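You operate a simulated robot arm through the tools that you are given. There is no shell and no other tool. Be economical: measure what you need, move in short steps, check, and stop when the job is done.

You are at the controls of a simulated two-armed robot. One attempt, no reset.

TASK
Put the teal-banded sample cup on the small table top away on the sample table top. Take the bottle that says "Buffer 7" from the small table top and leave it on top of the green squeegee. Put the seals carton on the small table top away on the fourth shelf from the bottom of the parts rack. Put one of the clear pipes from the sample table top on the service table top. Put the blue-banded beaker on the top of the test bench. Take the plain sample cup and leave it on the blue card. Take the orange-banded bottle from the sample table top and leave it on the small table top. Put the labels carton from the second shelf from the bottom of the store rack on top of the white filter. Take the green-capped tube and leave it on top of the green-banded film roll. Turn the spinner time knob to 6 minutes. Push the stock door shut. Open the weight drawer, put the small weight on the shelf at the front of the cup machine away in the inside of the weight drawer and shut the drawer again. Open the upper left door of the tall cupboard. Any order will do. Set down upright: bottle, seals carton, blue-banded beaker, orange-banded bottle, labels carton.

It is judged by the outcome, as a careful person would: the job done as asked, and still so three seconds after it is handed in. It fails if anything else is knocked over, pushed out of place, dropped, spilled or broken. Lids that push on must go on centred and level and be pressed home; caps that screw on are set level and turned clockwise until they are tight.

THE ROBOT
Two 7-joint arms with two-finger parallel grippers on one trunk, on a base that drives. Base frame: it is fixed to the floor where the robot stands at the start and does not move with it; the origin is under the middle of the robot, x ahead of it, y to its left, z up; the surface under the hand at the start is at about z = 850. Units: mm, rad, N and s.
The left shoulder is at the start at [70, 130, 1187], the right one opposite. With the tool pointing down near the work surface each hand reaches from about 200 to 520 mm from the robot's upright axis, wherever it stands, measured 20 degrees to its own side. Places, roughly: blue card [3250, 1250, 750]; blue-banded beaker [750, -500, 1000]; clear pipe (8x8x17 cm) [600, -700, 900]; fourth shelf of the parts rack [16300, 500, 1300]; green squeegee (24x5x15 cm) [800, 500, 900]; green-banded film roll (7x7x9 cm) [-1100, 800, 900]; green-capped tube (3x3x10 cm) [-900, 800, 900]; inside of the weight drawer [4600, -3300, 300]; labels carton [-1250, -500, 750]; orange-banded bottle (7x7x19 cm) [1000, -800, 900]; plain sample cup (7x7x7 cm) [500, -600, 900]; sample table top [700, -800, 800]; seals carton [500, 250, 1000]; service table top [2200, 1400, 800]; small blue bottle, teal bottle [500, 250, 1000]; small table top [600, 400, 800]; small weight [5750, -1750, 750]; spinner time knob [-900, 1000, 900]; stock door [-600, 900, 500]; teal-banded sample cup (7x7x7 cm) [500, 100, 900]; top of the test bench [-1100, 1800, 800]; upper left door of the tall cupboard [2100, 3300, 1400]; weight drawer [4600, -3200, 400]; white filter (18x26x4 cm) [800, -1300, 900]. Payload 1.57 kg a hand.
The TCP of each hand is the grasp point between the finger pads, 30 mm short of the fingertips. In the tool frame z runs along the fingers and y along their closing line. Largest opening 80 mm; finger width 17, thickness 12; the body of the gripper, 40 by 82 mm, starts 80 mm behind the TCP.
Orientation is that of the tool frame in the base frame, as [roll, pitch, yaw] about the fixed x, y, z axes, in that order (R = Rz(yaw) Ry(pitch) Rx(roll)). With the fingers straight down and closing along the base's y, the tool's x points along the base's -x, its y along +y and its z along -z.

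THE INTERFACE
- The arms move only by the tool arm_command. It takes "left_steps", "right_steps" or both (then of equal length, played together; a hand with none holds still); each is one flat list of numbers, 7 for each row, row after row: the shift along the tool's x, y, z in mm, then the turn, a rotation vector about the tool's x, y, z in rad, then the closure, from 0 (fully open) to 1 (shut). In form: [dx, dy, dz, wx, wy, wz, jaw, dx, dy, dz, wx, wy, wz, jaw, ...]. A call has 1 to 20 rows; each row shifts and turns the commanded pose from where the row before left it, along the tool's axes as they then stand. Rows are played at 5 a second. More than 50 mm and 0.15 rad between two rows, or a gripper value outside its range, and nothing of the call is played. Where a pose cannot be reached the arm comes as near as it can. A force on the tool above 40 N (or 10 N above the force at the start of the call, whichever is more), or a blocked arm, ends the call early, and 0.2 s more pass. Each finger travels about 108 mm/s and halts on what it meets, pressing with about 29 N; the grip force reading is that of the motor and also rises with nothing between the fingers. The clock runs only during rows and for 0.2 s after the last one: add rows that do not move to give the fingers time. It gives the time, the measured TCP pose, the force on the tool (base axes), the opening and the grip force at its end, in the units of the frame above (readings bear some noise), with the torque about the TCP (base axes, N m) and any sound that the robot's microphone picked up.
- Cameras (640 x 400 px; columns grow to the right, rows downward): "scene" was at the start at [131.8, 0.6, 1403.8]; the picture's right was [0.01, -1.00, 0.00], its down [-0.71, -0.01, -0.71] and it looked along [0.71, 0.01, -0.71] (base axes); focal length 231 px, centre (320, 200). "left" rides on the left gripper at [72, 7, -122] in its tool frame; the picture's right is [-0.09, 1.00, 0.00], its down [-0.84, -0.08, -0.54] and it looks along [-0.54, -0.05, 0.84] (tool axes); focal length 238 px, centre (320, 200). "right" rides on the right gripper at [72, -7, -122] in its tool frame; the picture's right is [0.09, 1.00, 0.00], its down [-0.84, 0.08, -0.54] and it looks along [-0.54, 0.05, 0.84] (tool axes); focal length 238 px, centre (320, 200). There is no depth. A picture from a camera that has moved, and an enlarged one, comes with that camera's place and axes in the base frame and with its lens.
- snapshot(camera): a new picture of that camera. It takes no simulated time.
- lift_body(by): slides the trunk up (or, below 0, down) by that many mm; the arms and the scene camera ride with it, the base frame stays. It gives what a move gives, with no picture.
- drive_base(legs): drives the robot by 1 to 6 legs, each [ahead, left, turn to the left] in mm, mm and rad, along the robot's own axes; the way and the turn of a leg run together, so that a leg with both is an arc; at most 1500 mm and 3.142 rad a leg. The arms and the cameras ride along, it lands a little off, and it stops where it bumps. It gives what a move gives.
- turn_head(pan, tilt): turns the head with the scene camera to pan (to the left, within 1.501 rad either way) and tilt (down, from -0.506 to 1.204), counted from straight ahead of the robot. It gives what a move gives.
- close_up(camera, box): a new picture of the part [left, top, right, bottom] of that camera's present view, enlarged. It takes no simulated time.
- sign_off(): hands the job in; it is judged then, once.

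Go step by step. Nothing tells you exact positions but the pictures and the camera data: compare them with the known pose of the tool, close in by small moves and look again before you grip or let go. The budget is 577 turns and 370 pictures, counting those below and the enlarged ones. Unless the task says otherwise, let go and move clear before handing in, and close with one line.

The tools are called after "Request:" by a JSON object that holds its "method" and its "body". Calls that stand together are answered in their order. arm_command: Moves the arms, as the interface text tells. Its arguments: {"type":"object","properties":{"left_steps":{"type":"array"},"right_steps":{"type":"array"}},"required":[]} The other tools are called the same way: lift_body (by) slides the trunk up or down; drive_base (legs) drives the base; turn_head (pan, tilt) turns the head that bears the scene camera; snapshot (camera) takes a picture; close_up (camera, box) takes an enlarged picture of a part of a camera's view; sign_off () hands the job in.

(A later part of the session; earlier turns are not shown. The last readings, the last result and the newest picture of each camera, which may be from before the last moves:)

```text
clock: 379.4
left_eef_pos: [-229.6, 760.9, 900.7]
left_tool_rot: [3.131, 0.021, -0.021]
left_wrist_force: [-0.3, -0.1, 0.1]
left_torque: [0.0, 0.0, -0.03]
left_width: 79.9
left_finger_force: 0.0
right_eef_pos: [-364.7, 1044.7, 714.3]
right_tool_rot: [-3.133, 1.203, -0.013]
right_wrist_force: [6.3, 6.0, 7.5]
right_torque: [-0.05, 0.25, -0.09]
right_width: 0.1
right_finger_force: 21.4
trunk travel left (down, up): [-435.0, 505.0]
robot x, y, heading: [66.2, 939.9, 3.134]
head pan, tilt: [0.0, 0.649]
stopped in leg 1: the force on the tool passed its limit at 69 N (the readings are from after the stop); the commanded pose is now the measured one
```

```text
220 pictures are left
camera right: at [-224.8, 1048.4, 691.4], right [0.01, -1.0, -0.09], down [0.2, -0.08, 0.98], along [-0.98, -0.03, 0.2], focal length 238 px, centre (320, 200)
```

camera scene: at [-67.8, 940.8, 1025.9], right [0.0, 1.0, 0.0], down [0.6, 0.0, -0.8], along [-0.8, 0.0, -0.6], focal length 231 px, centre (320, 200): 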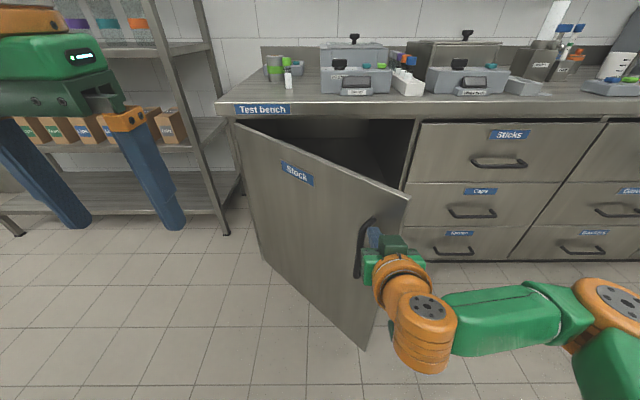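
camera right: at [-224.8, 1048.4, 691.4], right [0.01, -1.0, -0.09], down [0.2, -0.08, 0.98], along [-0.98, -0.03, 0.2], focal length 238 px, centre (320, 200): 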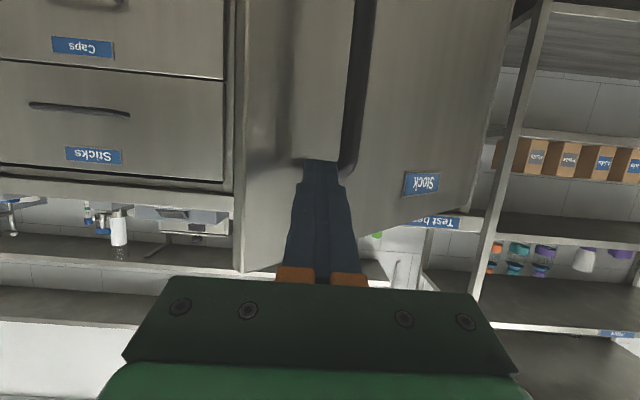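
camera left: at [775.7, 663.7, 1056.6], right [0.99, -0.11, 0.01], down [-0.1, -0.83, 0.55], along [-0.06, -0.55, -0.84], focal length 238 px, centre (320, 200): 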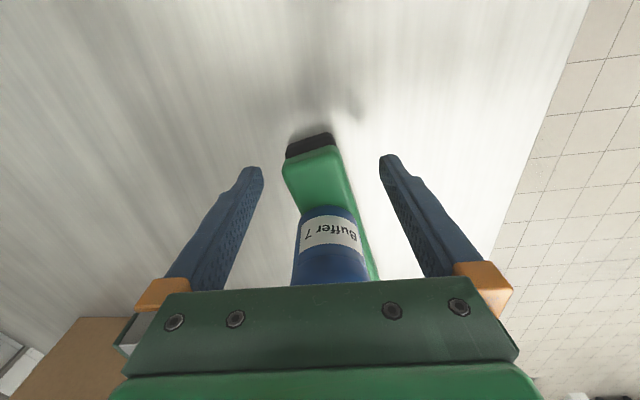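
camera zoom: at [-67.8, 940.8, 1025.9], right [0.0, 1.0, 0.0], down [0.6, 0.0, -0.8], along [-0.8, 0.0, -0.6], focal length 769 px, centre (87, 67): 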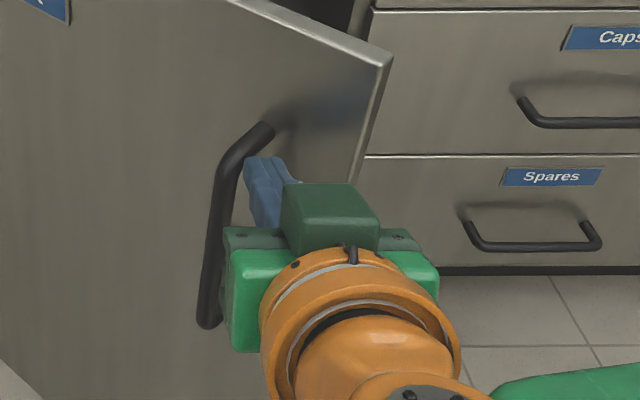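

Request:
{"method": "arm_command", "body": {"right_steps": [0, 0, 4, 0, 0, 0, 1, 0, 0, 5, 0, 0, 0, 1, 0, 0, 6, 0, 0, 0, 1, 0, 0, 6, 0, 0, 0, 1, 0, 0, 6, 0, 0, 0, 1]}}

Request:
{"method": "snapshot", "body": {"camera": "right"}}

```text
clock: 380.1
left_eef_pos: [-224.6, 764.8, 902.3]
left_tool_rot: [3.131, 0.026, -0.027]
left_wrist_force: [-0.1, -0.7, 1.0]
left_torque: [-0.04, -0.02, -0.01]
left_width: 80.0
left_finger_force: 0.1
right_eef_pos: [-372.4, 1051.1, 713.5]
right_tool_rot: [-3.134, 1.213, -0.031]
right_wrist_force: [17.1, 17.2, 16.6]
right_torque: [0.01, 0.37, -0.33]
right_width: 0.0
right_finger_force: 20.9
trunk travel left (down, up): [-435.0, 505.0]
robot x, y, heading: [71.0, 938.1, 3.135]
head pan, tilt: [0.0, 0.649]
stopped in row 3 (right hand): the force on the tool passed its limit at 43 N (the readings are from after the stop); the commanded pose is now the measured one
```

```text
219 pictures are left
camera right: at [-232.4, 1053.4, 689.6], right [0.0, -1.0, -0.09], down [0.21, -0.09, 0.97], along [-0.98, -0.01, 0.21], focal length 238 px, centre (320, 200)
```

right: 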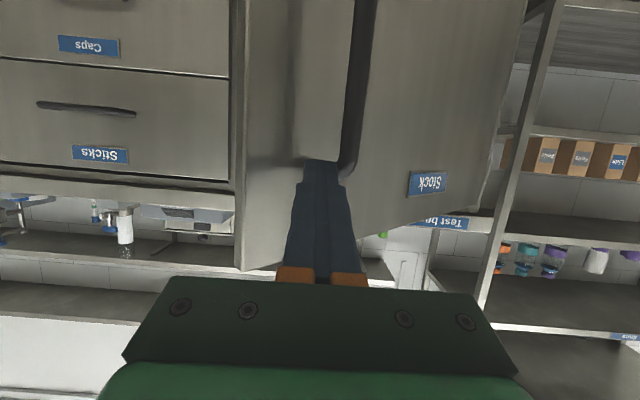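

The fingers met the handle's bend. Back off, shift 45 mm toward the free edge and push slowly there.

Request:
{"method": "drive_base", "body": {"legs": [[-40, 0, 0.005], [0, -42, 0]]}}

Request:
{"method": "snapshot", "body": {"camera": "right"}}

```text
clock: 381.5
left_eef_pos: [-191.2, 801.3, 899.9]
left_tool_rot: [3.135, 0.017, -0.017]
left_wrist_force: [-0.5, 0.1, 0.4]
left_torque: [-0.04, -0.04, 0.0]
left_width: 80.0
left_finger_force: 0.1
right_eef_pos: [-340.1, 1085.3, 709.1]
right_tool_rot: [-3.123, 1.198, -0.004]
right_wrist_force: [0.2, 0.3, 0.4]
right_torque: [-0.01, -0.03, -0.01]
right_width: 0.0
right_finger_force: 22.0
trunk travel left (down, up): [-435.0, 505.0]
robot x, y, heading: [105.1, 983.3, 3.137]
head pan, tilt: [0.0, 0.649]
```

```text
218 pictures are left
camera right: at [-198.3, 1089.6, 686.5], right [0.01, -1.0, -0.09], down [0.2, -0.09, 0.98], along [-0.98, -0.03, 0.2], focal length 238 px, centre (320, 200)
```

right: 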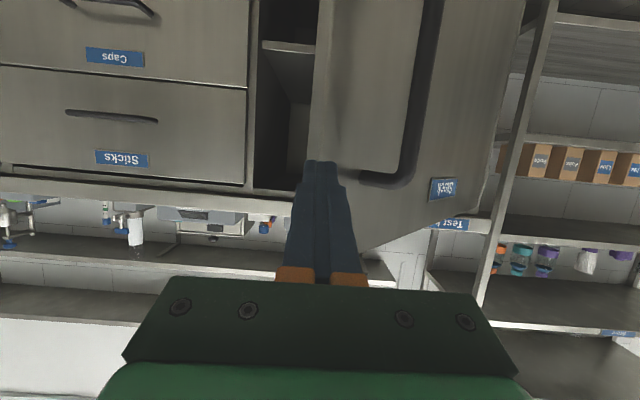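

Request:
{"method": "drive_base", "body": {"legs": [[0, 23, 0]]}}

Request:
{"method": "arm_command", "body": {"right_steps": [0, 0, 15, 0, 0, 0, 1, 0, 0, 15, 0, 0, 0, 1, 0, 0, 8, 0, 0, 0, 1, 0, 0, 8, 0, 0, 0, 1, 0, 0, 8, 0, 0, 0, 1, 0, 0, 8, 0, 0, 0, 1, 0, 0, 8, 0, 0, 0, 1]}}

Request:
{"method": "snapshot", "body": {"camera": "right"}}

```text
clock: 382.3
left_eef_pos: [-190.1, 778.3, 898.8]
left_tool_rot: [3.135, 0.019, -0.021]
left_wrist_force: [-0.3, 0.2, -0.5]
left_torque: [0.03, 0.0, -0.01]
left_width: 80.2
left_finger_force: 0.1
right_eef_pos: [-339.2, 1063.4, 708.0]
right_tool_rot: [-3.12, 1.198, 0.0]
right_wrist_force: [-0.6, -0.2, -0.4]
right_torque: [0.01, 0.02, -0.02]
right_width: 0.2
right_finger_force: 21.1
trunk travel left (down, up): [-435.0, 505.0]
robot x, y, heading: [107.8, 955.1, 3.139]
head pan, tilt: [0.0, 0.649]
```

```text
clock: 383.9
left_eef_pos: [-191.5, 778.0, 899.0]
left_tool_rot: [3.135, 0.017, -0.02]
left_wrist_force: [-0.4, 0.8, 0.5]
left_torque: [-0.02, 0.0, 0.01]
left_width: 80.1
left_finger_force: 0.0
right_eef_pos: [-405.8, 1063.9, 683.4]
right_tool_rot: [-3.121, 1.198, -0.002]
right_wrist_force: [0.6, 0.2, 0.0]
right_torque: [-0.01, 0.02, -0.02]
right_width: 0.1
right_finger_force: 21.0
trunk travel left (down, up): [-435.0, 505.0]
robot x, y, heading: [104.9, 959.9, 3.141]
head pan, tilt: [0.0, 0.649]
```

```text
217 pictures are left
camera right: at [-263.9, 1067.7, 661.4], right [0.01, -1.0, -0.09], down [0.2, -0.09, 0.98], along [-0.98, -0.03, 0.2], focal length 238 px, centre (320, 200)
```

right: 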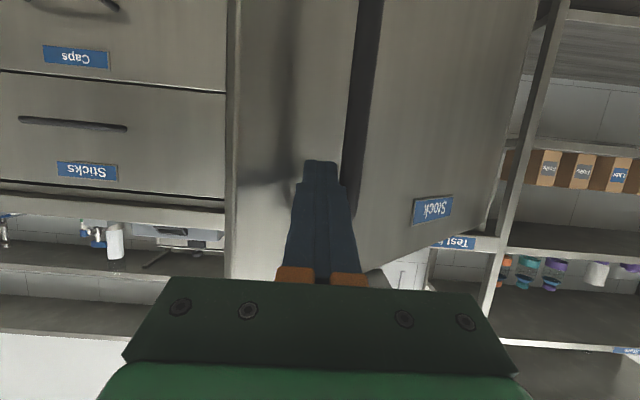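

Request:
{"method": "drive_base", "body": {"legs": [[0, -22, 0], [25, 0, 0]]}}

Request:
{"method": "snapshot", "body": {"camera": "scene"}}

```text
clock: 385.1
left_eef_pos: [-216.3, 799.3, 898.4]
left_tool_rot: [3.138, 0.018, -0.02]
left_wrist_force: [-0.2, 0.5, -0.2]
left_torque: [0.04, -0.01, 0.01]
left_width: 80.1
left_finger_force: 0.0
right_eef_pos: [-428.4, 1085.7, 684.5]
right_tool_rot: [-3.121, 1.198, -0.001]
right_wrist_force: [0.1, 0.0, 0.7]
right_torque: [-0.01, -0.02, 0.0]
right_width: 0.2
right_finger_force: 21.4
trunk travel left (down, up): [-435.0, 505.0]
robot x, y, heading: [81.6, 976.5, 3.14]
head pan, tilt: [0.0, 0.649]
```

```text
216 pictures are left
camera scene: at [-56.2, 979.9, 1025.3], right [0.0, 1.0, 0.0], down [0.6, 0.0, -0.8], along [-0.8, 0.0, -0.6], focal length 231 px, centre (320, 200)
```

scene: 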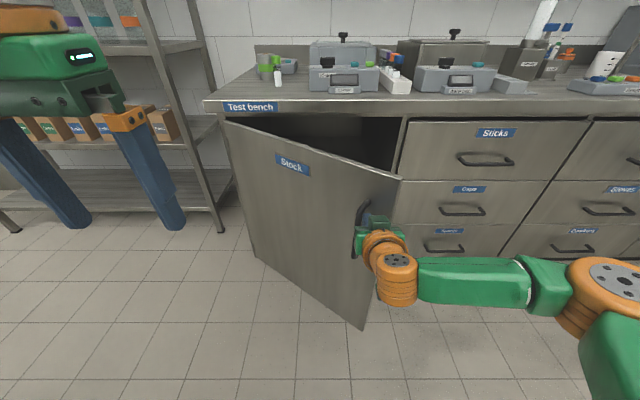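

The door moved (now ~32°). Continue pushing with short legs.

Request:
{"method": "drive_base", "body": {"legs": [[30, -3, 0], [30, -5, 0], [30, -8, 0], [30, -8, 0]]}}

Request:
{"method": "snapshot", "body": {"camera": "scene"}}

```text
clock: 386.1
left_eef_pos: [-244.8, 808.0, 899.7]
left_tool_rot: [3.134, 0.021, -0.03]
left_wrist_force: [0.3, -0.1, 0.3]
left_torque: [0.01, -0.03, 0.01]
left_width: 79.9
left_finger_force: 0.1
right_eef_pos: [-457.2, 1102.4, 686.7]
right_tool_rot: [-3.116, 1.204, -0.028]
right_wrist_force: [7.6, 10.5, 4.8]
right_torque: [-0.14, 0.09, 0.12]
right_width: 0.3
right_finger_force: 21.2
trunk travel left (down, up): [-435.0, 505.0]
robot x, y, heading: [54.2, 983.7, 3.13]
head pan, tilt: [0.0, 0.649]
stopped in leg 1: the force on the tool passed its limit at 42 N (the readings are from after the stop); the commanded pose is now the measured one
```

```text
215 pictures are left
camera scene: at [-82.2, 987.8, 1025.8], right [0.01, 1.0, 0.0], down [0.6, -0.01, -0.8], along [-0.8, 0.01, -0.6], focal length 231 px, centre (320, 200)
```

scene: 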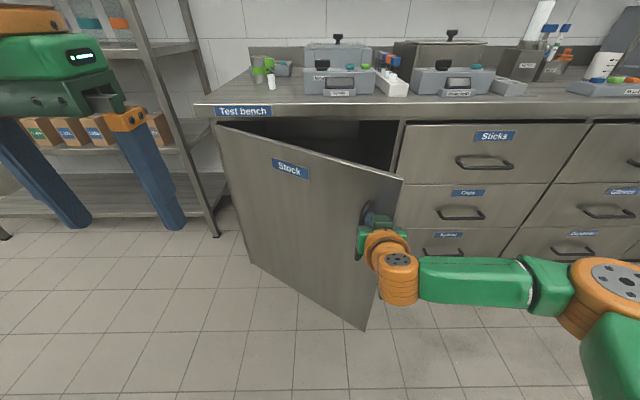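

The contact is still on the handle's upper bend; back off slightly and go higher.

Request:
{"method": "drive_base", "body": {"legs": [[-30, 0, 0.008]]}}

Request:
{"method": "lift_body", "body": {"by": 60}}

Request:
{"method": "snapshot", "body": {"camera": "right"}}

```text
clock: 386.9
left_eef_pos: [-215.7, 804.4, 898.2]
left_tool_rot: [3.134, 0.016, -0.02]
left_wrist_force: [-0.2, -0.7, 0.6]
left_torque: [0.02, -0.01, 0.0]
left_width: 79.7
left_finger_force: 0.2
right_eef_pos: [-429.1, 1094.7, 684.0]
right_tool_rot: [-3.111, 1.198, -0.008]
right_wrist_force: [-0.5, 0.0, -0.5]
right_torque: [-0.02, 0.04, 0.0]
right_width: 0.0
right_finger_force: 21.4
trunk travel left (down, up): [-435.0, 505.0]
robot x, y, heading: [83.3, 984.9, 3.139]
head pan, tilt: [0.0, 0.649]
```

```text
clock: 387.5
left_eef_pos: [-217.5, 804.7, 930.5]
left_tool_rot: [3.135, 0.017, -0.019]
left_wrist_force: [0.1, -0.4, 0.4]
left_torque: [-0.01, 0.04, 0.01]
left_width: 79.8
left_finger_force: 0.0
right_eef_pos: [-426.4, 1095.0, 703.2]
right_tool_rot: [-3.094, 1.165, 0.006]
right_wrist_force: [-0.4, -1.2, -13.3]
right_torque: [0.16, -0.36, 0.05]
right_width: 0.1
right_finger_force: 21.1
trunk travel left (down, up): [-466.0, 474.0]
robot x, y, heading: [81.8, 985.0, 3.141]
head pan, tilt: [0.0, 0.649]
stopped: the force on the tool passed its limit at 53 N (the readings are from after the stop); the commanded pose is now the measured one
```

```text
214 pictures are left
camera right: at [-285.1, 1097.4, 686.0], right [0.0, -0.99, -0.1], down [0.16, -0.1, 0.98], along [-0.99, -0.02, 0.16], focal length 238 px, centre (320, 200)
```

right: 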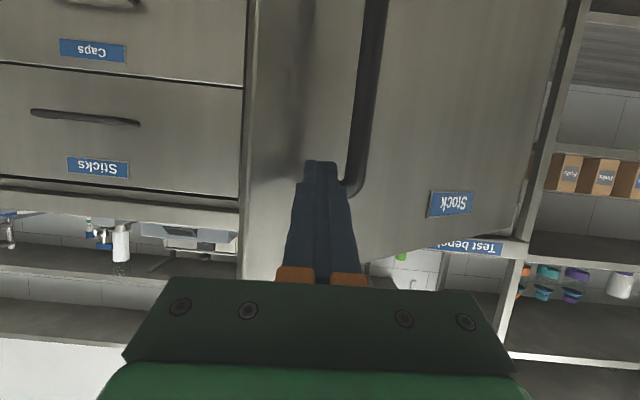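

The fingertips are caught under the handle's top arm. Lower, withdraw fully, then rise.

Request:
{"method": "lift_body", "body": {"by": -15}}

Request:
{"method": "drive_base", "body": {"legs": [[-70, 0, 0]]}}

Request:
{"method": "lift_body", "body": {"by": 65}}

Request:
{"method": "snapshot", "body": {"camera": "right"}}

```text
clock: 388.2
left_eef_pos: [-216.2, 804.6, 914.9]
left_tool_rot: [3.135, 0.016, -0.019]
left_wrist_force: [0.6, -0.4, -0.1]
left_torque: [0.02, 0.02, 0.03]
left_width: 79.9
left_finger_force: 0.1
right_eef_pos: [-426.9, 1095.6, 690.2]
right_tool_rot: [-3.095, 1.172, 0.003]
right_wrist_force: [0.0, 0.3, -0.1]
right_torque: [0.01, -0.01, 0.02]
right_width: 0.4
right_finger_force: 21.4
trunk travel left (down, up): [-451.0, 489.0]
robot x, y, heading: [82.2, 983.6, 3.146]
head pan, tilt: [0.0, 0.649]
```

```text
clock: 389.2
left_eef_pos: [-147.7, 804.5, 914.1]
left_tool_rot: [3.136, 0.017, -0.02]
left_wrist_force: [0.2, 0.3, 0.4]
left_torque: [0.02, 0.06, 0.0]
left_width: 80.0
left_finger_force: 0.0
right_eef_pos: [-358.5, 1095.3, 690.4]
right_tool_rot: [-3.096, 1.17, 0.003]
right_wrist_force: [0.6, -0.5, 0.9]
right_torque: [0.01, -0.02, -0.01]
right_width: 0.1
right_finger_force: 21.5
trunk travel left (down, up): [-451.0, 489.0]
robot x, y, heading: [148.6, 987.7, 3.139]
head pan, tilt: [0.0, 0.649]
```

```text
clock: 390.2
left_eef_pos: [-146.6, 803.2, 979.0]
left_tool_rot: [3.136, 0.02, -0.02]
left_wrist_force: [-0.3, 0.1, -0.3]
left_torque: [-0.03, -0.01, -0.03]
left_width: 80.2
left_finger_force: 0.1
right_eef_pos: [-357.3, 1095.1, 754.4]
right_tool_rot: [-3.095, 1.172, 0.003]
right_wrist_force: [0.4, -0.4, 0.2]
right_torque: [-0.02, 0.01, -0.02]
right_width: 0.0
right_finger_force: 21.4
trunk travel left (down, up): [-516.0, 424.0]
robot x, y, heading: [151.7, 985.4, 3.138]
head pan, tilt: [0.0, 0.649]
```

```text
213 pictures are left
camera right: at [-216.4, 1097.1, 737.1], right [0.0, -0.99, -0.1], down [0.17, -0.1, 0.98], along [-0.99, -0.02, 0.17], focal length 238 px, centre (320, 200)
```

right: 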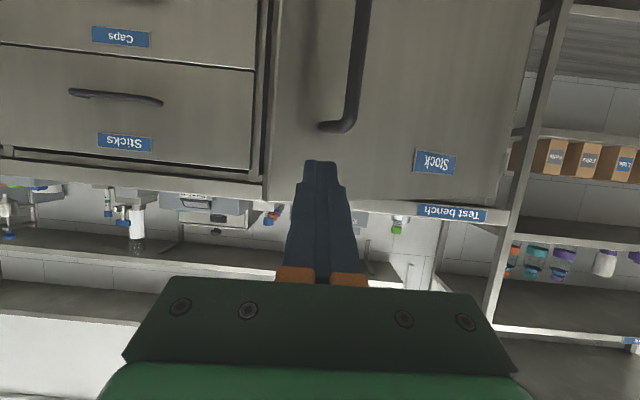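

Now the fingertips are above the handle, on the clear part of the door. Pushing forward.

Request:
{"method": "drive_base", "body": {"legs": [[60, 0, 0], [40, 0, 0], [40, 0, 0], [40, 0, 0]]}}

Request:
{"method": "snapshot", "body": {"camera": "scene"}}

```text
clock: 392.6
left_eef_pos: [-325.9, 804.3, 980.0]
left_tool_rot: [3.134, 0.02, -0.02]
left_wrist_force: [0.4, 0.1, -0.6]
left_torque: [0.0, -0.01, 0.0]
left_width: 80.0
left_finger_force: 0.0
right_eef_pos: [-537.6, 1096.1, 754.8]
right_tool_rot: [-3.096, 1.171, 0.004]
right_wrist_force: [-0.1, 0.7, 0.6]
right_torque: [-0.01, 0.02, 0.02]
right_width: 0.0
right_finger_force: 21.2
trunk travel left (down, up): [-516.0, 424.0]
robot x, y, heading: [-30.6, 983.1, 3.132]
head pan, tilt: [0.0, 0.649]
```

```text
212 pictures are left
camera scene: at [-165.2, 984.6, 1106.5], right [0.0, 1.0, 0.0], down [0.6, 0.0, -0.8], along [-0.8, 0.0, -0.6], focal length 231 px, centre (320, 200)
```

scene: 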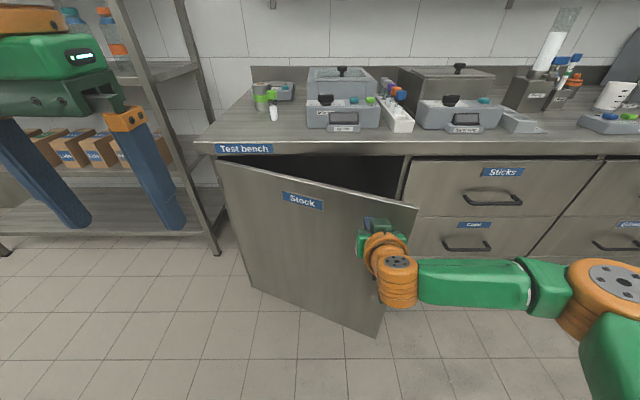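

Request:
{"method": "drive_base", "body": {"legs": [[50, 0, 0], [50, 0, 0], [40, 0, 0]]}}

Request:
{"method": "snapshot", "body": {"camera": "scene"}}

```text
clock: 394.6
left_eef_pos: [-465.4, 805.9, 979.8]
left_tool_rot: [3.135, 0.019, -0.021]
left_wrist_force: [0.6, -0.4, -0.2]
left_torque: [-0.03, 0.02, 0.02]
left_width: 80.0
left_finger_force: 0.1
right_eef_pos: [-675.2, 1096.8, 755.9]
right_tool_rot: [-3.097, 1.171, 0.002]
right_wrist_force: [-0.4, 0.1, 0.3]
right_torque: [0.01, -0.03, 0.02]
right_width: 0.0
right_finger_force: 21.4
trunk travel left (down, up): [-516.0, 424.0]
robot x, y, heading: [-166.3, 990.7, 3.138]
head pan, tilt: [0.0, 0.649]
```

```text
211 pictures are left
camera scene: at [-304.1, 985.3, 1106.5], right [0.0, 1.0, 0.0], down [0.6, 0.0, -0.8], along [-0.8, 0.0, -0.6], focal length 231 px, centre (320, 200)
```

scene: 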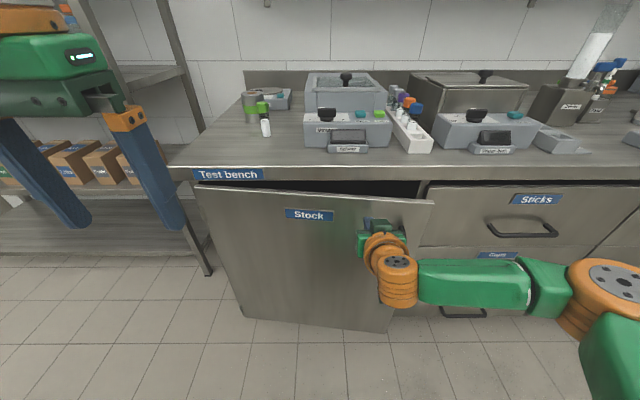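

Request:
{"method": "drive_base", "body": {"legs": [[40, 0, 0], [30, 0, 0], [20, 0, 0], [15, 0, 0]]}}

Request:
{"method": "snapshot", "body": {"camera": "scene"}}

```text
clock: 396.0
left_eef_pos: [-538.8, 806.4, 979.6]
left_tool_rot: [3.134, 0.018, -0.021]
left_wrist_force: [0.0, -0.1, 0.0]
left_torque: [-0.03, -0.03, -0.01]
left_width: 79.9
left_finger_force: 0.0
right_eef_pos: [-746.0, 1098.3, 754.5]
right_tool_rot: [-3.096, 1.169, 0.0]
right_wrist_force: [-0.5, 0.4, 0.0]
right_torque: [0.04, 0.0, 0.02]
right_width: 0.0
right_finger_force: 21.4
trunk travel left (down, up): [-516.0, 424.0]
robot x, y, heading: [-240.5, 984.1, 3.135]
head pan, tilt: [0.0, 0.649]
stopped in leg 2: the force on the tool passed its limit at 145 N (the readings are from after the stop); the commanded pose is now the measured one
```

```text
210 pictures are left
camera scene: at [-376.9, 986.0, 1106.4], right [0.01, 1.0, 0.0], down [0.6, 0.0, -0.8], along [-0.8, 0.01, -0.6], focal length 231 px, centre (320, 200)
```

scene: 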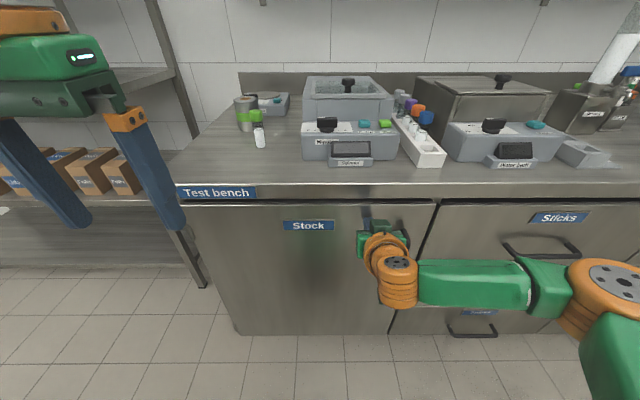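

The stock door is shut. Backing off slightly and zooming on the spinner, tube and film roll.

Request:
{"method": "drive_base", "body": {"legs": [[-80, 0, 0]]}}

Request:
{"method": "lift_body", "body": {"by": 310}}

Request:
{"method": "snapshot", "body": {"camera": "scene"}}

Request:
{"method": "close_up", "body": {"camera": "scene", "box": [200, 130, 440, 290]}}

```text
clock: 397.1
left_eef_pos: [-458.3, 807.1, 979.8]
left_tool_rot: [3.135, 0.017, -0.023]
left_wrist_force: [0.4, -0.3, -0.1]
left_torque: [-0.01, 0.01, 0.0]
left_width: 79.9
left_finger_force: 0.0
right_eef_pos: [-667.3, 1095.7, 756.5]
right_tool_rot: [-3.096, 1.171, 0.003]
right_wrist_force: [-0.4, -0.1, -0.8]
right_torque: [0.0, -0.03, 0.03]
right_width: 0.0
right_finger_force: 21.7
trunk travel left (down, up): [-516.0, 424.0]
robot x, y, heading: [-161.1, 985.5, 3.131]
head pan, tilt: [0.0, 0.649]
```

```text
clock: 400.2
left_eef_pos: [-458.5, 805.0, 1289.4]
left_tool_rot: [3.136, 0.017, -0.023]
left_wrist_force: [1.1, 0.3, -0.1]
left_torque: [-0.02, 0.01, 0.0]
left_width: 80.1
left_finger_force: 0.0
right_eef_pos: [-666.9, 1098.1, 1065.5]
right_tool_rot: [-3.095, 1.169, 0.003]
right_wrist_force: [0.0, -0.1, 0.0]
right_torque: [0.01, -0.02, 0.03]
right_width: 0.1
right_finger_force: 21.3
trunk travel left (down, up): [-826.0, 114.0]
robot x, y, heading: [-161.1, 982.9, 3.13]
head pan, tilt: [0.0, 0.649]
```

```text
209 pictures are left
camera scene: at [-296.7, 985.4, 1416.3], right [0.01, 1.0, 0.0], down [0.6, 0.0, -0.8], along [-0.8, 0.01, -0.6], focal length 231 px, centre (320, 200)
```

scene: 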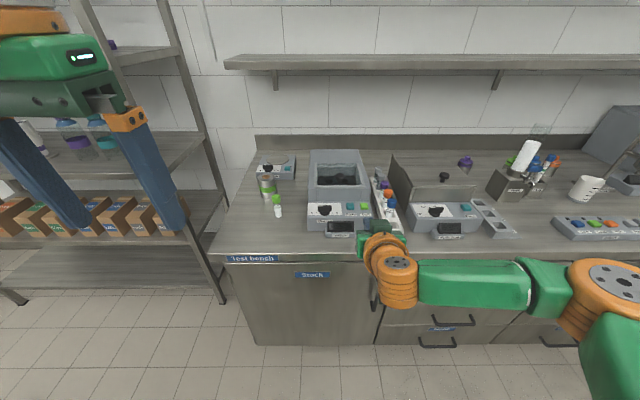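

```text
2.50 times, centred on (320, 210) of scene
camera zoom: at [-296.7, 985.4, 1416.3], right [0.01, 1.0, 0.0], down [0.6, 0.0, -0.8], along [-0.8, 0.01, -0.6], focal length 577 px, centre (320, 175)
```

zoom: 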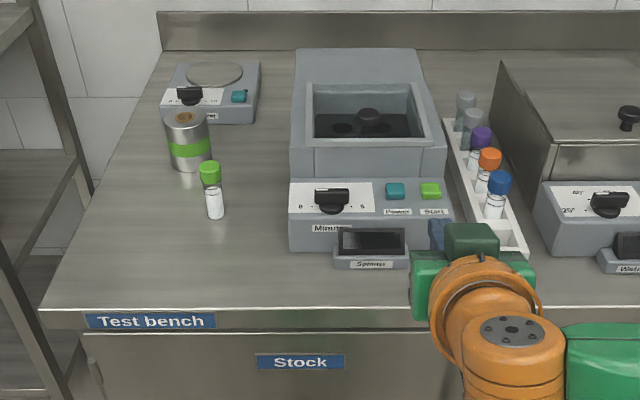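

Request:
{"method": "close_up", "body": {"camera": "scene", "box": [300, 195, 350, 235]}}

Request:
{"method": "close_up", "body": {"camera": "scene", "box": [250, 160, 300, 225]}}

```text
10.00 times, centred on (325, 215) of scene
camera zoom: at [-296.7, 985.4, 1416.3], right [0.01, 1.0, 0.0], down [0.6, 0.0, -0.8], along [-0.8, 0.01, -0.6], focal length 2307 px, centre (270, 50)
```

zoom: 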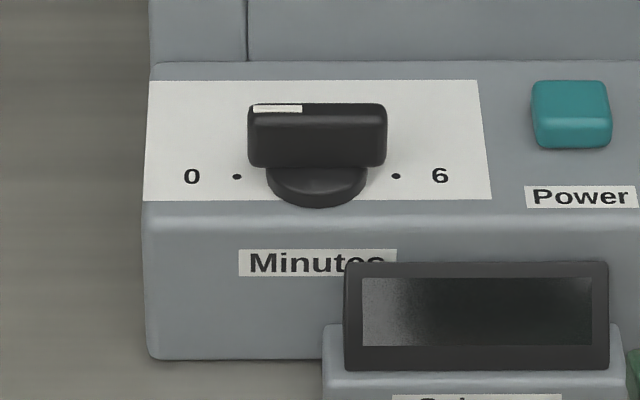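

```text
6.15 times, centred on (275, 192) of scene
camera zoom: at [-296.7, 985.4, 1416.3], right [0.01, 1.0, 0.0], down [0.6, 0.0, -0.8], along [-0.8, 0.01, -0.6], focal length 1420 px, centre (597, 246)
```

zoom: 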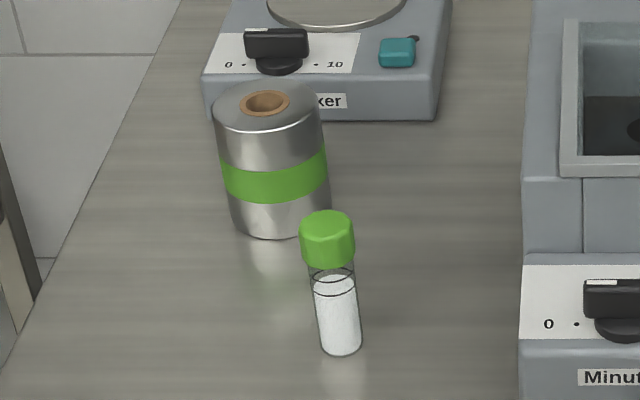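

Knob: now at 0 (pointer left), must be turned 180° clockwise to 6. Restoring the right hand to vertical first.

Request:
{"method": "arm_command", "body": {"right_steps": [0, 0, -20, 0, 0.146, 0, 1, 0, 0, -20, 0, 0.146, 0, 1, 0, 0, -20, 0, 0.146, 0, 1, 0, 0, -20, 0, 0.146, 0, 1, 0, 0, -20, 0, 0.146, 0, 0.5, 0, 0, 0, 0, 0.146, 0, 0, 15, 0, 0, 0, 0.146, 0, 0, 15, 0, 0, 0, 0.146, 0, 0]}}

Request:
{"method": "snapshot", "body": {"camera": "scene"}}

```text
clock: 402.0
left_eef_pos: [-458.7, 805.9, 1289.3]
left_tool_rot: [3.134, 0.018, -0.023]
left_wrist_force: [0.4, 0.2, -1.2]
left_torque: [-0.02, 0.03, 0.02]
left_width: 80.1
left_finger_force: 0.0
right_eef_pos: [-560.3, 1092.9, 1122.2]
right_tool_rot: [-3.123, -0.001, -0.038]
right_wrist_force: [-0.2, 0.6, 0.9]
right_torque: [-0.04, -0.01, 0.01]
right_width: 79.9
right_finger_force: 0.0
trunk travel left (down, up): [-826.0, 114.0]
robot x, y, heading: [-159.8, 984.7, 3.132]
head pan, tilt: [0.0, 0.649]
```

```text
205 pictures are left
camera scene: at [-296.6, 985.2, 1416.4], right [0.01, 1.0, 0.0], down [0.6, 0.0, -0.8], along [-0.8, 0.01, -0.6], focal length 231 px, centre (320, 200)
```

scene: 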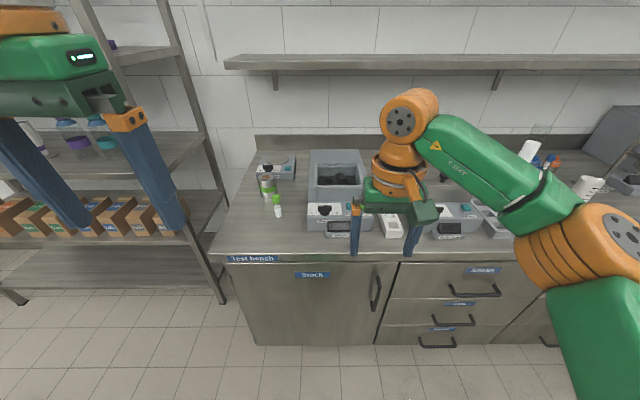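

Request:
{"method": "arm_command", "body": {"right_steps": [0, 0, 0, -0.018, 0, -0.14, 0, 0, 0, 0, 0, 0, -0.146, 0, 0, 0, 0, 0, 0, -0.146, 0, 0, 0, 0, 0, 0, -0.146, 0, 0, 0, 0, 0, 0, -0.146, 0, 0, 0, 0, 0, 0, -0.146, 0, 0, 0, 0, 0, 0, -0.146, 0, 0, 0, 0, 0, 0, -0.146, 0, 0, 0, 0, 0, 0, -0.146, 0, 0, 0, 0, 0, 0, -0.146, 0, 0, 0, 0, 0, 0, -0.146, 0]}}

Request:
{"method": "drive_base", "body": {"legs": [[0, 85, 0.01], [300, 0, 0]]}}

Request:
{"method": "snapshot", "body": {"camera": "right"}}

Request:
{"method": "snapshot", "body": {"camera": "scene"}}

```text
clock: 404.4
left_eef_pos: [-458.6, 804.8, 1290.1]
left_tool_rot: [3.136, 0.018, -0.022]
left_wrist_force: [-0.4, 0.3, 0.1]
left_torque: [0.03, 0.02, 0.03]
left_width: 80.1
left_finger_force: 0.1
right_eef_pos: [-436.0, 1049.0, 1098.8]
right_tool_rot: [-3.141, -0.002, 1.561]
right_wrist_force: [0.3, 0.1, -0.5]
right_torque: [0.02, -0.01, 0.02]
right_width: 80.0
right_finger_force: 0.0
right hand out of reach, approached as far as the arm can: row 6, 7, 8, 9, 10, 11
trunk travel left (down, up): [-826.0, 114.0]
robot x, y, heading: [-156.5, 982.9, 3.137]
head pan, tilt: [0.0, 0.649]
```

```text
clock: 407.1
left_eef_pos: [-750.4, 719.8, 1290.3]
left_tool_rot: [3.135, 0.018, -0.016]
left_wrist_force: [-0.4, 0.1, 0.3]
left_torque: [0.03, 0.03, -0.01]
left_width: 79.9
left_finger_force: 0.0
right_eef_pos: [-729.2, 964.1, 1098.9]
right_tool_rot: [-3.14, 0.0, 1.565]
right_wrist_force: [-0.5, 0.7, 0.1]
right_torque: [-0.01, 0.05, 0.01]
right_width: 80.2
right_finger_force: 0.0
trunk travel left (down, up): [-826.0, 114.0]
robot x, y, heading: [-455.0, 903.3, 3.141]
head pan, tilt: [0.0, 0.649]
```

```text
204 pictures are left
camera right: at [-734.4, 1035.5, 1221.0], right [1.0, 0.09, 0.0], down [0.07, -0.84, 0.54], along [0.05, -0.54, -0.84], focal length 238 px, centre (320, 200)
```

right: 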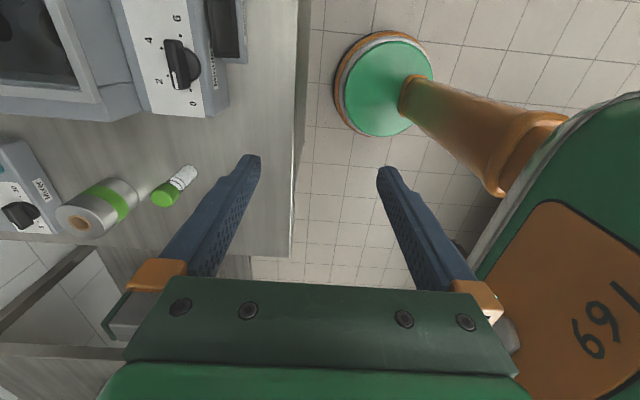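

```text
203 pictures are left
camera scene: at [-587.7, 900.0, 1416.7], right [0.0, 1.0, 0.0], down [0.6, 0.0, -0.8], along [-0.8, 0.0, -0.6], focal length 231 px, centre (320, 200)
```

scene: 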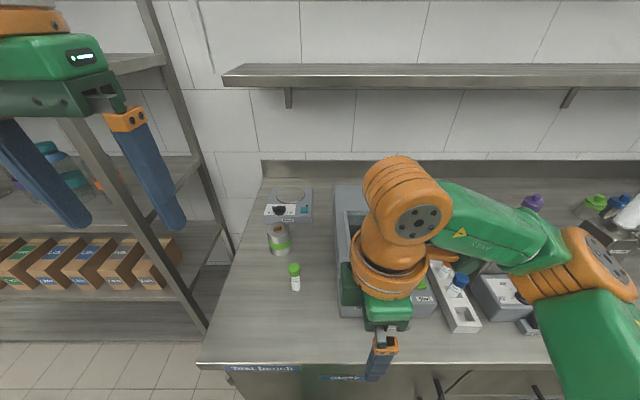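

Request:
{"method": "arm_command", "body": {"right_steps": [11, -36, 10, 0, 0, 0, 0.2, 11, -36, 15, 0, 0, 0, 0.2, 11, -36, 20, 0, 0, 0, 0.2, 10, -36, 20, 0, 0, 0, 0.2]}}

Request:
{"method": "snapshot", "body": {"camera": "right"}}

```text
clock: 408.1
left_eef_pos: [-752.8, 720.6, 1290.6]
left_tool_rot: [3.136, 0.018, -0.014]
left_wrist_force: [0.7, 0.4, -0.2]
left_torque: [-0.01, 0.04, 0.04]
left_width: 79.9
left_finger_force: 0.1
right_eef_pos: [-732.6, 969.7, 1066.4]
right_tool_rot: [-3.139, 0.0, 1.564]
right_wrist_force: [0.0, -0.1, 0.0]
right_torque: [-0.01, 0.02, 0.01]
right_width: 63.7
right_finger_force: 0.0
right hand out of reach, approached as far as the arm can: row 1, 2, 3, 4
trunk travel left (down, up): [-826.0, 114.0]
robot x, y, heading: [-451.8, 896.4, 3.138]
head pan, tilt: [0.0, 0.649]
```

```text
202 pictures are left
camera right: at [-737.4, 1041.5, 1189.2], right [1.0, 0.09, 0.0], down [0.07, -0.84, 0.54], along [0.05, -0.54, -0.84], focal length 238 px, centre (320, 200)
```

right: 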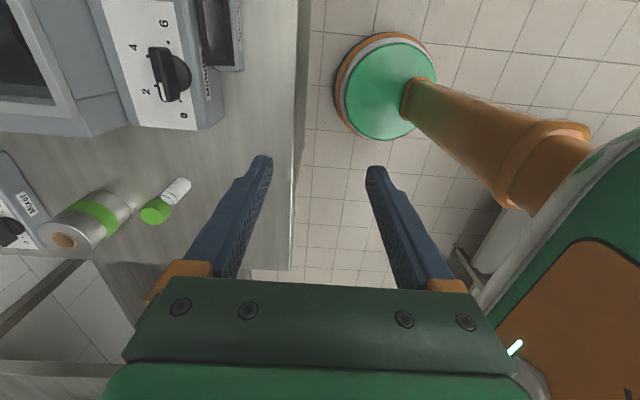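

The right wrist dislikes this roll direction. I'll test its range the other way in free air.

Request:
{"method": "arm_command", "body": {"right_steps": [0, 0, -5, 0, 0, 0.146, 0, 0, 0, -5, 0, 0, 0.146, 0, 0, 0, 0, 0, 0, 0.146, 0, 0, 0, 0, 0, 0, 0.146, 0, 0, 0, 0, 0, 0, 0.146, 0, 0, 0, 0, 0, 0, 0.146, 0, 0, 0, 0, 0, 0, 0.146, 0, 0, 0, 0, 0, 0, 0.146, 0, 0, 0, 0, 0, 0, 0.146, 0, 0, 0, 0, 0, 0, 0.146, 0, 0, 0, 0, 0, 0, 0.146, 0, 0, 0, 0, 0, 0, 0.146, 0, 0, 0, 0, 0, 0, 0.146, 0, 0, 0, 0, 0, 0, 0.146, 0, 0, 0, 0, 0, 0, 0.146, 0, 0, 0, 0, 0, 0, 0.146, 0]}}

Request:
{"method": "arm_command", "body": {"right_steps": [0, 0, 0, 0, 0, 0.146, 0, 0, 0, 0, 0, 0, 0.146, 0, 0, 0, 0, 0, 0, 0.146, 0, 0, 0, 0, 0, 0, 0.146, 0, 0, 0, 0, 0, 0, 0.146, 0, 0, 0, 0, 0, 0, 0.146, 0, 0, 0, 0, 0, 0, 0.146, 0, 0, 0, 0, 0, 0, 0.146, 0, 0, 0, 0, 0, 0, 0.146, 0, 0, 0, 0, 0, 0, 0.146, 0, 0, 0, 0, 0, 0, 0.146, 0]}}

```text
clock: 411.5
left_eef_pos: [-750.9, 720.1, 1290.2]
left_tool_rot: [3.134, 0.019, -0.016]
left_wrist_force: [0.2, -0.1, -0.7]
left_torque: [0.0, -0.01, 0.01]
left_width: 79.9
left_finger_force: 0.0
right_eef_pos: [-731.0, 968.0, 1076.0]
right_tool_rot: [-3.141, 0.001, -0.772]
right_wrist_force: [0.1, 0.0, 1.1]
right_torque: [0.02, -0.05, -0.03]
right_width: 80.2
right_finger_force: 0.0
trunk travel left (down, up): [-826.0, 114.0]
robot x, y, heading: [-455.7, 903.5, 3.146]
head pan, tilt: [0.0, 0.649]
```

```text
clock: 413.9
left_eef_pos: [-751.8, 720.1, 1289.6]
left_tool_rot: [3.134, 0.018, -0.016]
left_wrist_force: [-0.2, 0.6, 0.2]
left_torque: [-0.03, 0.02, -0.05]
left_width: 79.9
left_finger_force: 0.0
right_eef_pos: [-731.8, 967.6, 1076.6]
right_tool_rot: [-3.141, 0.001, -2.38]
right_wrist_force: [-0.1, 0.1, 0.5]
right_torque: [0.01, 0.01, 0.02]
right_width: 80.3
right_finger_force: 0.1
trunk travel left (down, up): [-826.0, 114.0]
robot x, y, heading: [-454.1, 900.0, 3.139]
head pan, tilt: [0.0, 0.649]
```

Request:
{"method": "arm_command", "body": {"right_steps": [0, 0, 0, 0, 0, 0.146, 0, 0, 0, 0, 0, 0, 0.146, 0, 0, 0, 0, 0, 0, 0.146, 0, 0, 0, 0, 0, 0, 0.146, 0, 0, 0, 0, 0, 0, 0.146, 0, 0, 0, 0, 0, 0, 0.146, 0, 0, 0, 0, 0, 0, 0.146, 0, 0, 0, 0, 0, 0, 0.146, 0, 0, 0, 0, 0, 0, 0.146, 0]}}

```text
clock: 415.9
left_eef_pos: [-751.1, 719.3, 1289.3]
left_tool_rot: [3.135, 0.017, -0.016]
left_wrist_force: [0.4, -0.1, 0.6]
left_torque: [0.04, -0.01, 0.02]
left_width: 80.0
left_finger_force: 0.0
right_eef_pos: [-730.2, 967.1, 1077.3]
right_tool_rot: [3.141, 0.001, 2.586]
right_wrist_force: [-0.5, 0.4, 0.1]
right_torque: [-0.02, -0.03, -0.03]
right_width: 80.1
right_finger_force: 0.0
trunk travel left (down, up): [-826.0, 114.0]
robot x, y, heading: [-454.6, 901.8, 3.142]
head pan, tilt: [0.0, 0.649]
```

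Request:
{"method": "arm_command", "body": {"right_steps": [0, 0, 0, 0, 0, 0.146, 0, 0, 0, 0, 0, 0, 0.146, 0, 0, 0, 0, 0, 0, 0.146, 0, 0, 0, 0, 0, 0, 0.146, 0, 0, 0, 0, 0, 0, 0.146, 0, 0, 0, 0, 0, 0, 0.146, 0, 0, 0, 0, 0, 0, 0.146, 0, 0, 0, 0, 0, 0, 0.146, 0]}}

```text
clock: 417.7
left_eef_pos: [-751.1, 720.3, 1290.7]
left_tool_rot: [3.137, 0.017, -0.017]
left_wrist_force: [0.1, -1.1, -0.1]
left_torque: [0.01, 0.04, -0.02]
left_width: 80.1
left_finger_force: 0.2
right_eef_pos: [-730.5, 966.6, 1077.5]
right_tool_rot: [-3.14, 0.001, 1.42]
right_wrist_force: [0.0, -0.2, -0.2]
right_torque: [0.02, -0.01, 0.01]
right_width: 80.2
right_finger_force: 0.0
trunk travel left (down, up): [-826.0, 114.0]
robot x, y, heading: [-453.0, 900.7, 3.141]
head pan, tilt: [0.0, 0.649]
```

The wrist can turn to +279°, so I start at +90° and turn clockwise to +270°. Rotating back to +90°.

Request:
{"method": "arm_command", "body": {"right_steps": [0, 0, 0, 0, 0, -0.1495, 0, 0, 0, 0, 0, 0, -0.1495, 0, 0, 0, 0, 0, 0, -0.1495, 0, 0, 0, 0, 0, 0, -0.1495, 0, 0, 0, 0, 0, 0, -0.1495, 0, 0, 0, 0, 0, 0, -0.1495, 0, 0, 0, 0, 0, 0, -0.1495, 0, 0, 0, 0, 0, 0, -0.1495, 0, 0, 0, 0, 0, 0, -0.1495, 0, 0, 0, 0, 0, 0, -0.1495, 0, 0, 0, 0, 0, 0, -0.1495, 0, 0, 0, 0, 0, 0, -0.1495, 0, 0, 0, 0, 0, 0, -0.1495, 0, 0, 0, 0, 0, 0, -0.1495, 0, 0, 0, 0, 0, 0, -0.1495, 0, 0, 0, 0, 0, 0, -0.1495, 0, 0, 0, 0, 0, 0, -0.1495, 0, 0, 0, 0, 0, 0, -0.1495, 0, 0, 0, 0, 0, 0, -0.1495, 0, 0, 0, 0, 0, 0, -0.1495, 0]}}

Request:
{"method": "arm_command", "body": {"right_steps": [0, 0, 0, 0, 0, -0.146, 0, 0, 0, 0, 0, 0, -0.146, 0, -11, 35, 10, 0, 0, 0, 0.2, -11, 35, 10, 0, 0, 0, 0.2, -11, 35, 10, 0, 0, 0, 0.2, -8, 35, 10, 0, 0, 0, 0.2]}}

Request:
{"method": "snapshot", "body": {"camera": "right"}}

```text
clock: 421.9
left_eef_pos: [-751.6, 720.5, 1289.3]
left_tool_rot: [3.135, 0.016, -0.016]
left_wrist_force: [0.6, 0.2, 0.3]
left_torque: [0.01, -0.01, 0.01]
left_width: 80.2
left_finger_force: 0.1
right_eef_pos: [-730.9, 967.0, 1075.7]
right_tool_rot: [-3.141, 0.001, -1.867]
right_wrist_force: [-0.3, 0.5, 0.0]
right_torque: [0.01, 0.03, 0.02]
right_width: 80.0
right_finger_force: 0.1
trunk travel left (down, up): [-826.0, 114.0]
robot x, y, heading: [-455.7, 899.0, 3.141]
head pan, tilt: [0.0, 0.649]
```

```text
clock: 423.3
left_eef_pos: [-752.7, 719.4, 1289.8]
left_tool_rot: [3.134, 0.016, -0.016]
left_wrist_force: [0.5, -0.4, 0.5]
left_torque: [0.0, 0.02, 0.02]
left_width: 80.1
left_finger_force: 0.2
right_eef_pos: [-869.3, 1010.8, 1036.3]
right_tool_rot: [3.141, -0.001, -1.578]
right_wrist_force: [-0.2, 0.4, -0.1]
right_torque: [-0.02, -0.03, 0.01]
right_width: 64.0
right_finger_force: 0.1
trunk travel left (down, up): [-826.0, 114.0]
robot x, y, heading: [-454.4, 902.0, 3.148]
head pan, tilt: [0.0, 0.649]
```

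```text
201 pictures are left
camera right: at [-863.6, 938.9, 1157.5], right [-1.0, -0.09, 0.0], down [-0.07, 0.84, 0.54], along [-0.05, 0.54, -0.84], focal length 238 px, centre (320, 200)
```

right: 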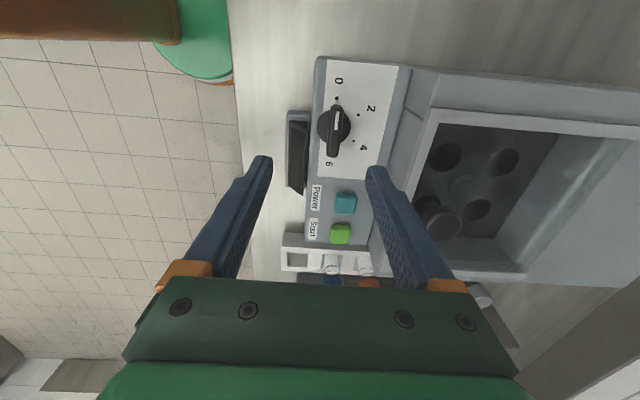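

Knob axis at about (-883,1003). Narrow the opening to ~34 mm and descend over the wing.

Request:
{"method": "arm_command", "body": {"right_steps": [7, 14, 20, 0, 0, -0.007, 0.5, 0, 0, 20, 0, 0, 0, 0.58, 0, 0, 10, 0, 0, 0, 0.58]}}

Request:
{"method": "snapshot", "body": {"camera": "right"}}

```text
clock: 424.1
left_eef_pos: [-751.9, 718.4, 1288.9]
left_tool_rot: [3.134, 0.017, -0.016]
left_wrist_force: [0.1, 1.0, -0.1]
left_torque: [-0.03, 0.05, -0.02]
left_width: 80.1
left_finger_force: 0.1
right_eef_pos: [-884.9, 1004.2, 986.9]
right_tool_rot: [-3.14, 0.0, -1.571]
right_wrist_force: [-0.2, -0.5, -0.5]
right_torque: [-0.01, -0.01, -0.01]
right_width: 33.5
right_finger_force: 0.0
trunk travel left (down, up): [-826.0, 114.0]
robot x, y, heading: [-452.8, 900.9, 3.137]
head pan, tilt: [0.0, 0.649]
```

```text
200 pictures are left
camera right: at [-876.8, 932.3, 1108.6], right [-1.0, -0.09, 0.0], down [-0.08, 0.84, 0.54], along [-0.05, 0.54, -0.84], focal length 238 px, centre (320, 200)
```

right: 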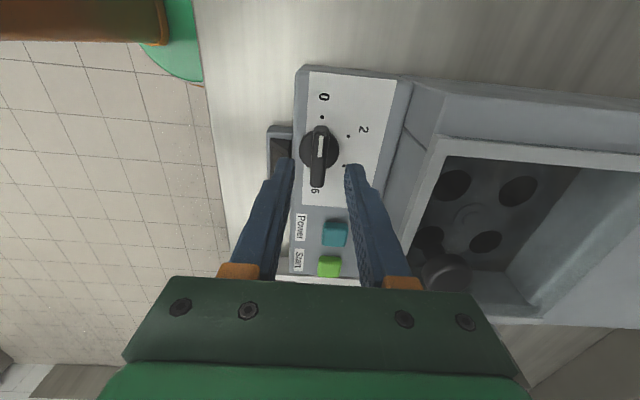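

Request:
{"method": "arm_command", "body": {"right_steps": [4, -2, 10, 0, 0, 0, 0.58, 0, 0, 10, 0, 0, 0, 0.58, 0, 0, 8, 0, 0, 0, 0.58]}}

Request:
{"method": "snapshot", "body": {"camera": "right"}}

```text
clock: 424.9
left_eef_pos: [-752.9, 719.7, 1289.6]
left_tool_rot: [3.135, 0.017, -0.016]
left_wrist_force: [0.0, -0.2, -0.2]
left_torque: [0.0, -0.03, 0.02]
left_width: 80.2
left_finger_force: 0.0
right_eef_pos: [-883.1, 997.9, 957.4]
right_tool_rot: [3.142, -0.001, -1.57]
right_wrist_force: [0.1, -0.5, -0.3]
right_torque: [0.04, 0.03, 0.0]
right_width: 33.5
right_finger_force: 0.0
trunk travel left (down, up): [-826.0, 114.0]
robot x, y, heading: [-455.2, 900.6, 3.14]
head pan, tilt: [0.0, 0.649]
```

```text
199 pictures are left
camera right: at [-875.2, 926.8, 1080.2], right [-1.0, -0.09, 0.0], down [-0.08, 0.84, 0.54], along [-0.05, 0.54, -0.84], focal length 238 px, centre (320, 200)
```

right: 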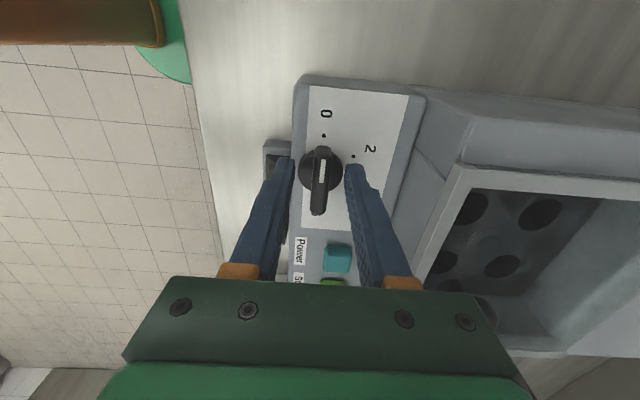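

Request:
{"method": "arm_command", "body": {"right_steps": [0, 0, 0, 0, 0, 0, 0.75, 0, 0, 0, 0, 0, 0, 0.95, 0, 0, 0, 0, 0, 0, 0.95]}}

Request:
{"method": "snapshot", "body": {"camera": "right"}}

```text
clock: 425.7
left_eef_pos: [-752.9, 719.9, 1289.7]
left_tool_rot: [3.136, 0.016, -0.017]
left_wrist_force: [0.3, -0.7, 1.0]
left_torque: [0.04, 0.0, -0.01]
left_width: 79.9
left_finger_force: 0.1
right_eef_pos: [-883.7, 998.7, 957.6]
right_tool_rot: [-3.141, 0.0, -1.572]
right_wrist_force: [-5.7, -0.1, 3.3]
right_torque: [0.07, 0.08, 0.01]
right_width: 12.0
right_finger_force: 29.4
trunk travel left (down, up): [-826.0, 114.0]
robot x, y, heading: [-457.0, 902.3, 3.144]
head pan, tilt: [0.0, 0.649]
```

```text
198 pictures are left
camera right: at [-876.2, 926.7, 1080.2], right [-1.0, -0.09, 0.0], down [-0.08, 0.84, 0.54], along [-0.05, 0.54, -0.84], focal length 238 px, centre (320, 200)
```

right: 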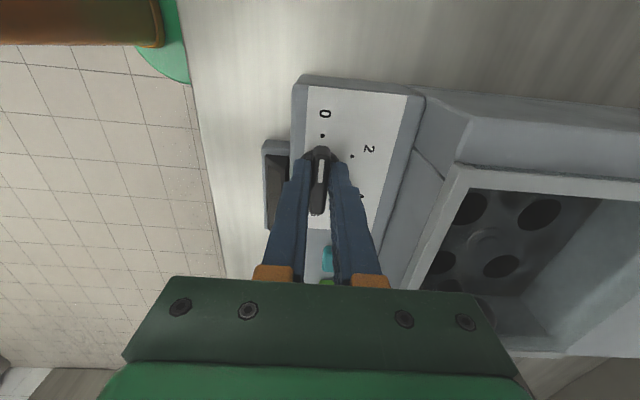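

Wing gripped (12 mm). Turning clockwise in small rows, first half.

Request:
{"method": "arm_command", "body": {"right_steps": [0, 0, 0, 0, 0, 0.1, 0.95, 0, 0, 0, 0, 0, 0.1, 0.95, 0, 0, 0, 0, 0, 0.1, 0.95, 0, 0, 0, 0, 0, 0.1, 0.95, 0, 0, 0, 0, 0, 0.1, 0.95]}}

Request:
{"method": "snapshot", "body": {"camera": "right"}}

```text
clock: 426.9
left_eef_pos: [-757.3, 720.5, 1289.1]
left_tool_rot: [3.135, 0.013, -0.017]
left_wrist_force: [0.0, -0.1, 0.7]
left_torque: [-0.04, 0.03, -0.01]
left_width: 80.4
left_finger_force: 0.0
right_eef_pos: [-886.7, 999.2, 957.7]
right_tool_rot: [-3.14, 0.0, -2.074]
right_wrist_force: [-20.6, 4.3, 19.5]
right_torque: [0.51, 0.55, 0.16]
right_width: 12.0
right_finger_force: 29.1
trunk travel left (down, up): [-826.0, 114.0]
robot x, y, heading: [-455.4, 905.5, 3.141]
head pan, tilt: [0.0, 0.649]
```

```text
197 pictures are left
camera right: at [-915.0, 933.3, 1080.2], right [-0.92, 0.4, 0.0], down [0.33, 0.77, 0.54], along [0.22, 0.5, -0.84], focal length 238 px, centre (320, 200)
```

right: 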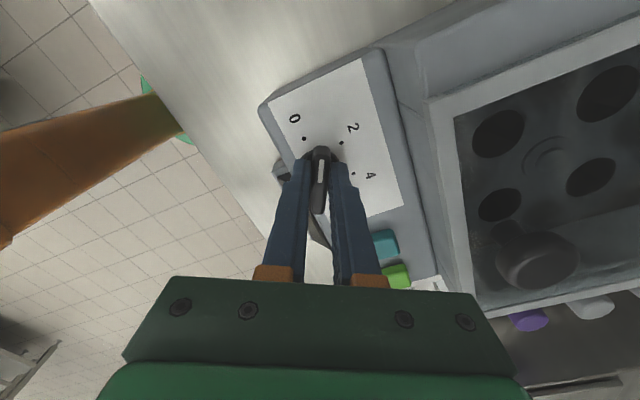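

Request:
{"method": "arm_command", "body": {"right_steps": [1, 2, -2, 0, 0, 0, 0.95, 0, 0, 0, 0, 0, 0.1, 0.95, 0, 0, 0, 0, 0, 0.1, 0.95, 0, 0, 0, 0, 0, 0.1, 0.95]}}

```text
clock: 427.9
left_eef_pos: [-758.2, 721.9, 1288.0]
left_tool_rot: [3.135, 0.013, -0.016]
left_wrist_force: [-0.8, -0.6, 0.0]
left_torque: [0.03, 0.0, 0.0]
left_width: 80.0
left_finger_force: 0.1
right_eef_pos: [-887.4, 1000.3, 957.6]
right_tool_rot: [-3.138, 0.002, -2.37]
right_wrist_force: [-7.5, 1.7, -8.2]
right_torque: [0.2, 0.21, 0.08]
right_width: 11.6
right_finger_force: 28.8
trunk travel left (down, up): [-826.0, 114.0]
robot x, y, heading: [-454.0, 902.3, 3.139]
head pan, tilt: [0.0, 0.649]
```

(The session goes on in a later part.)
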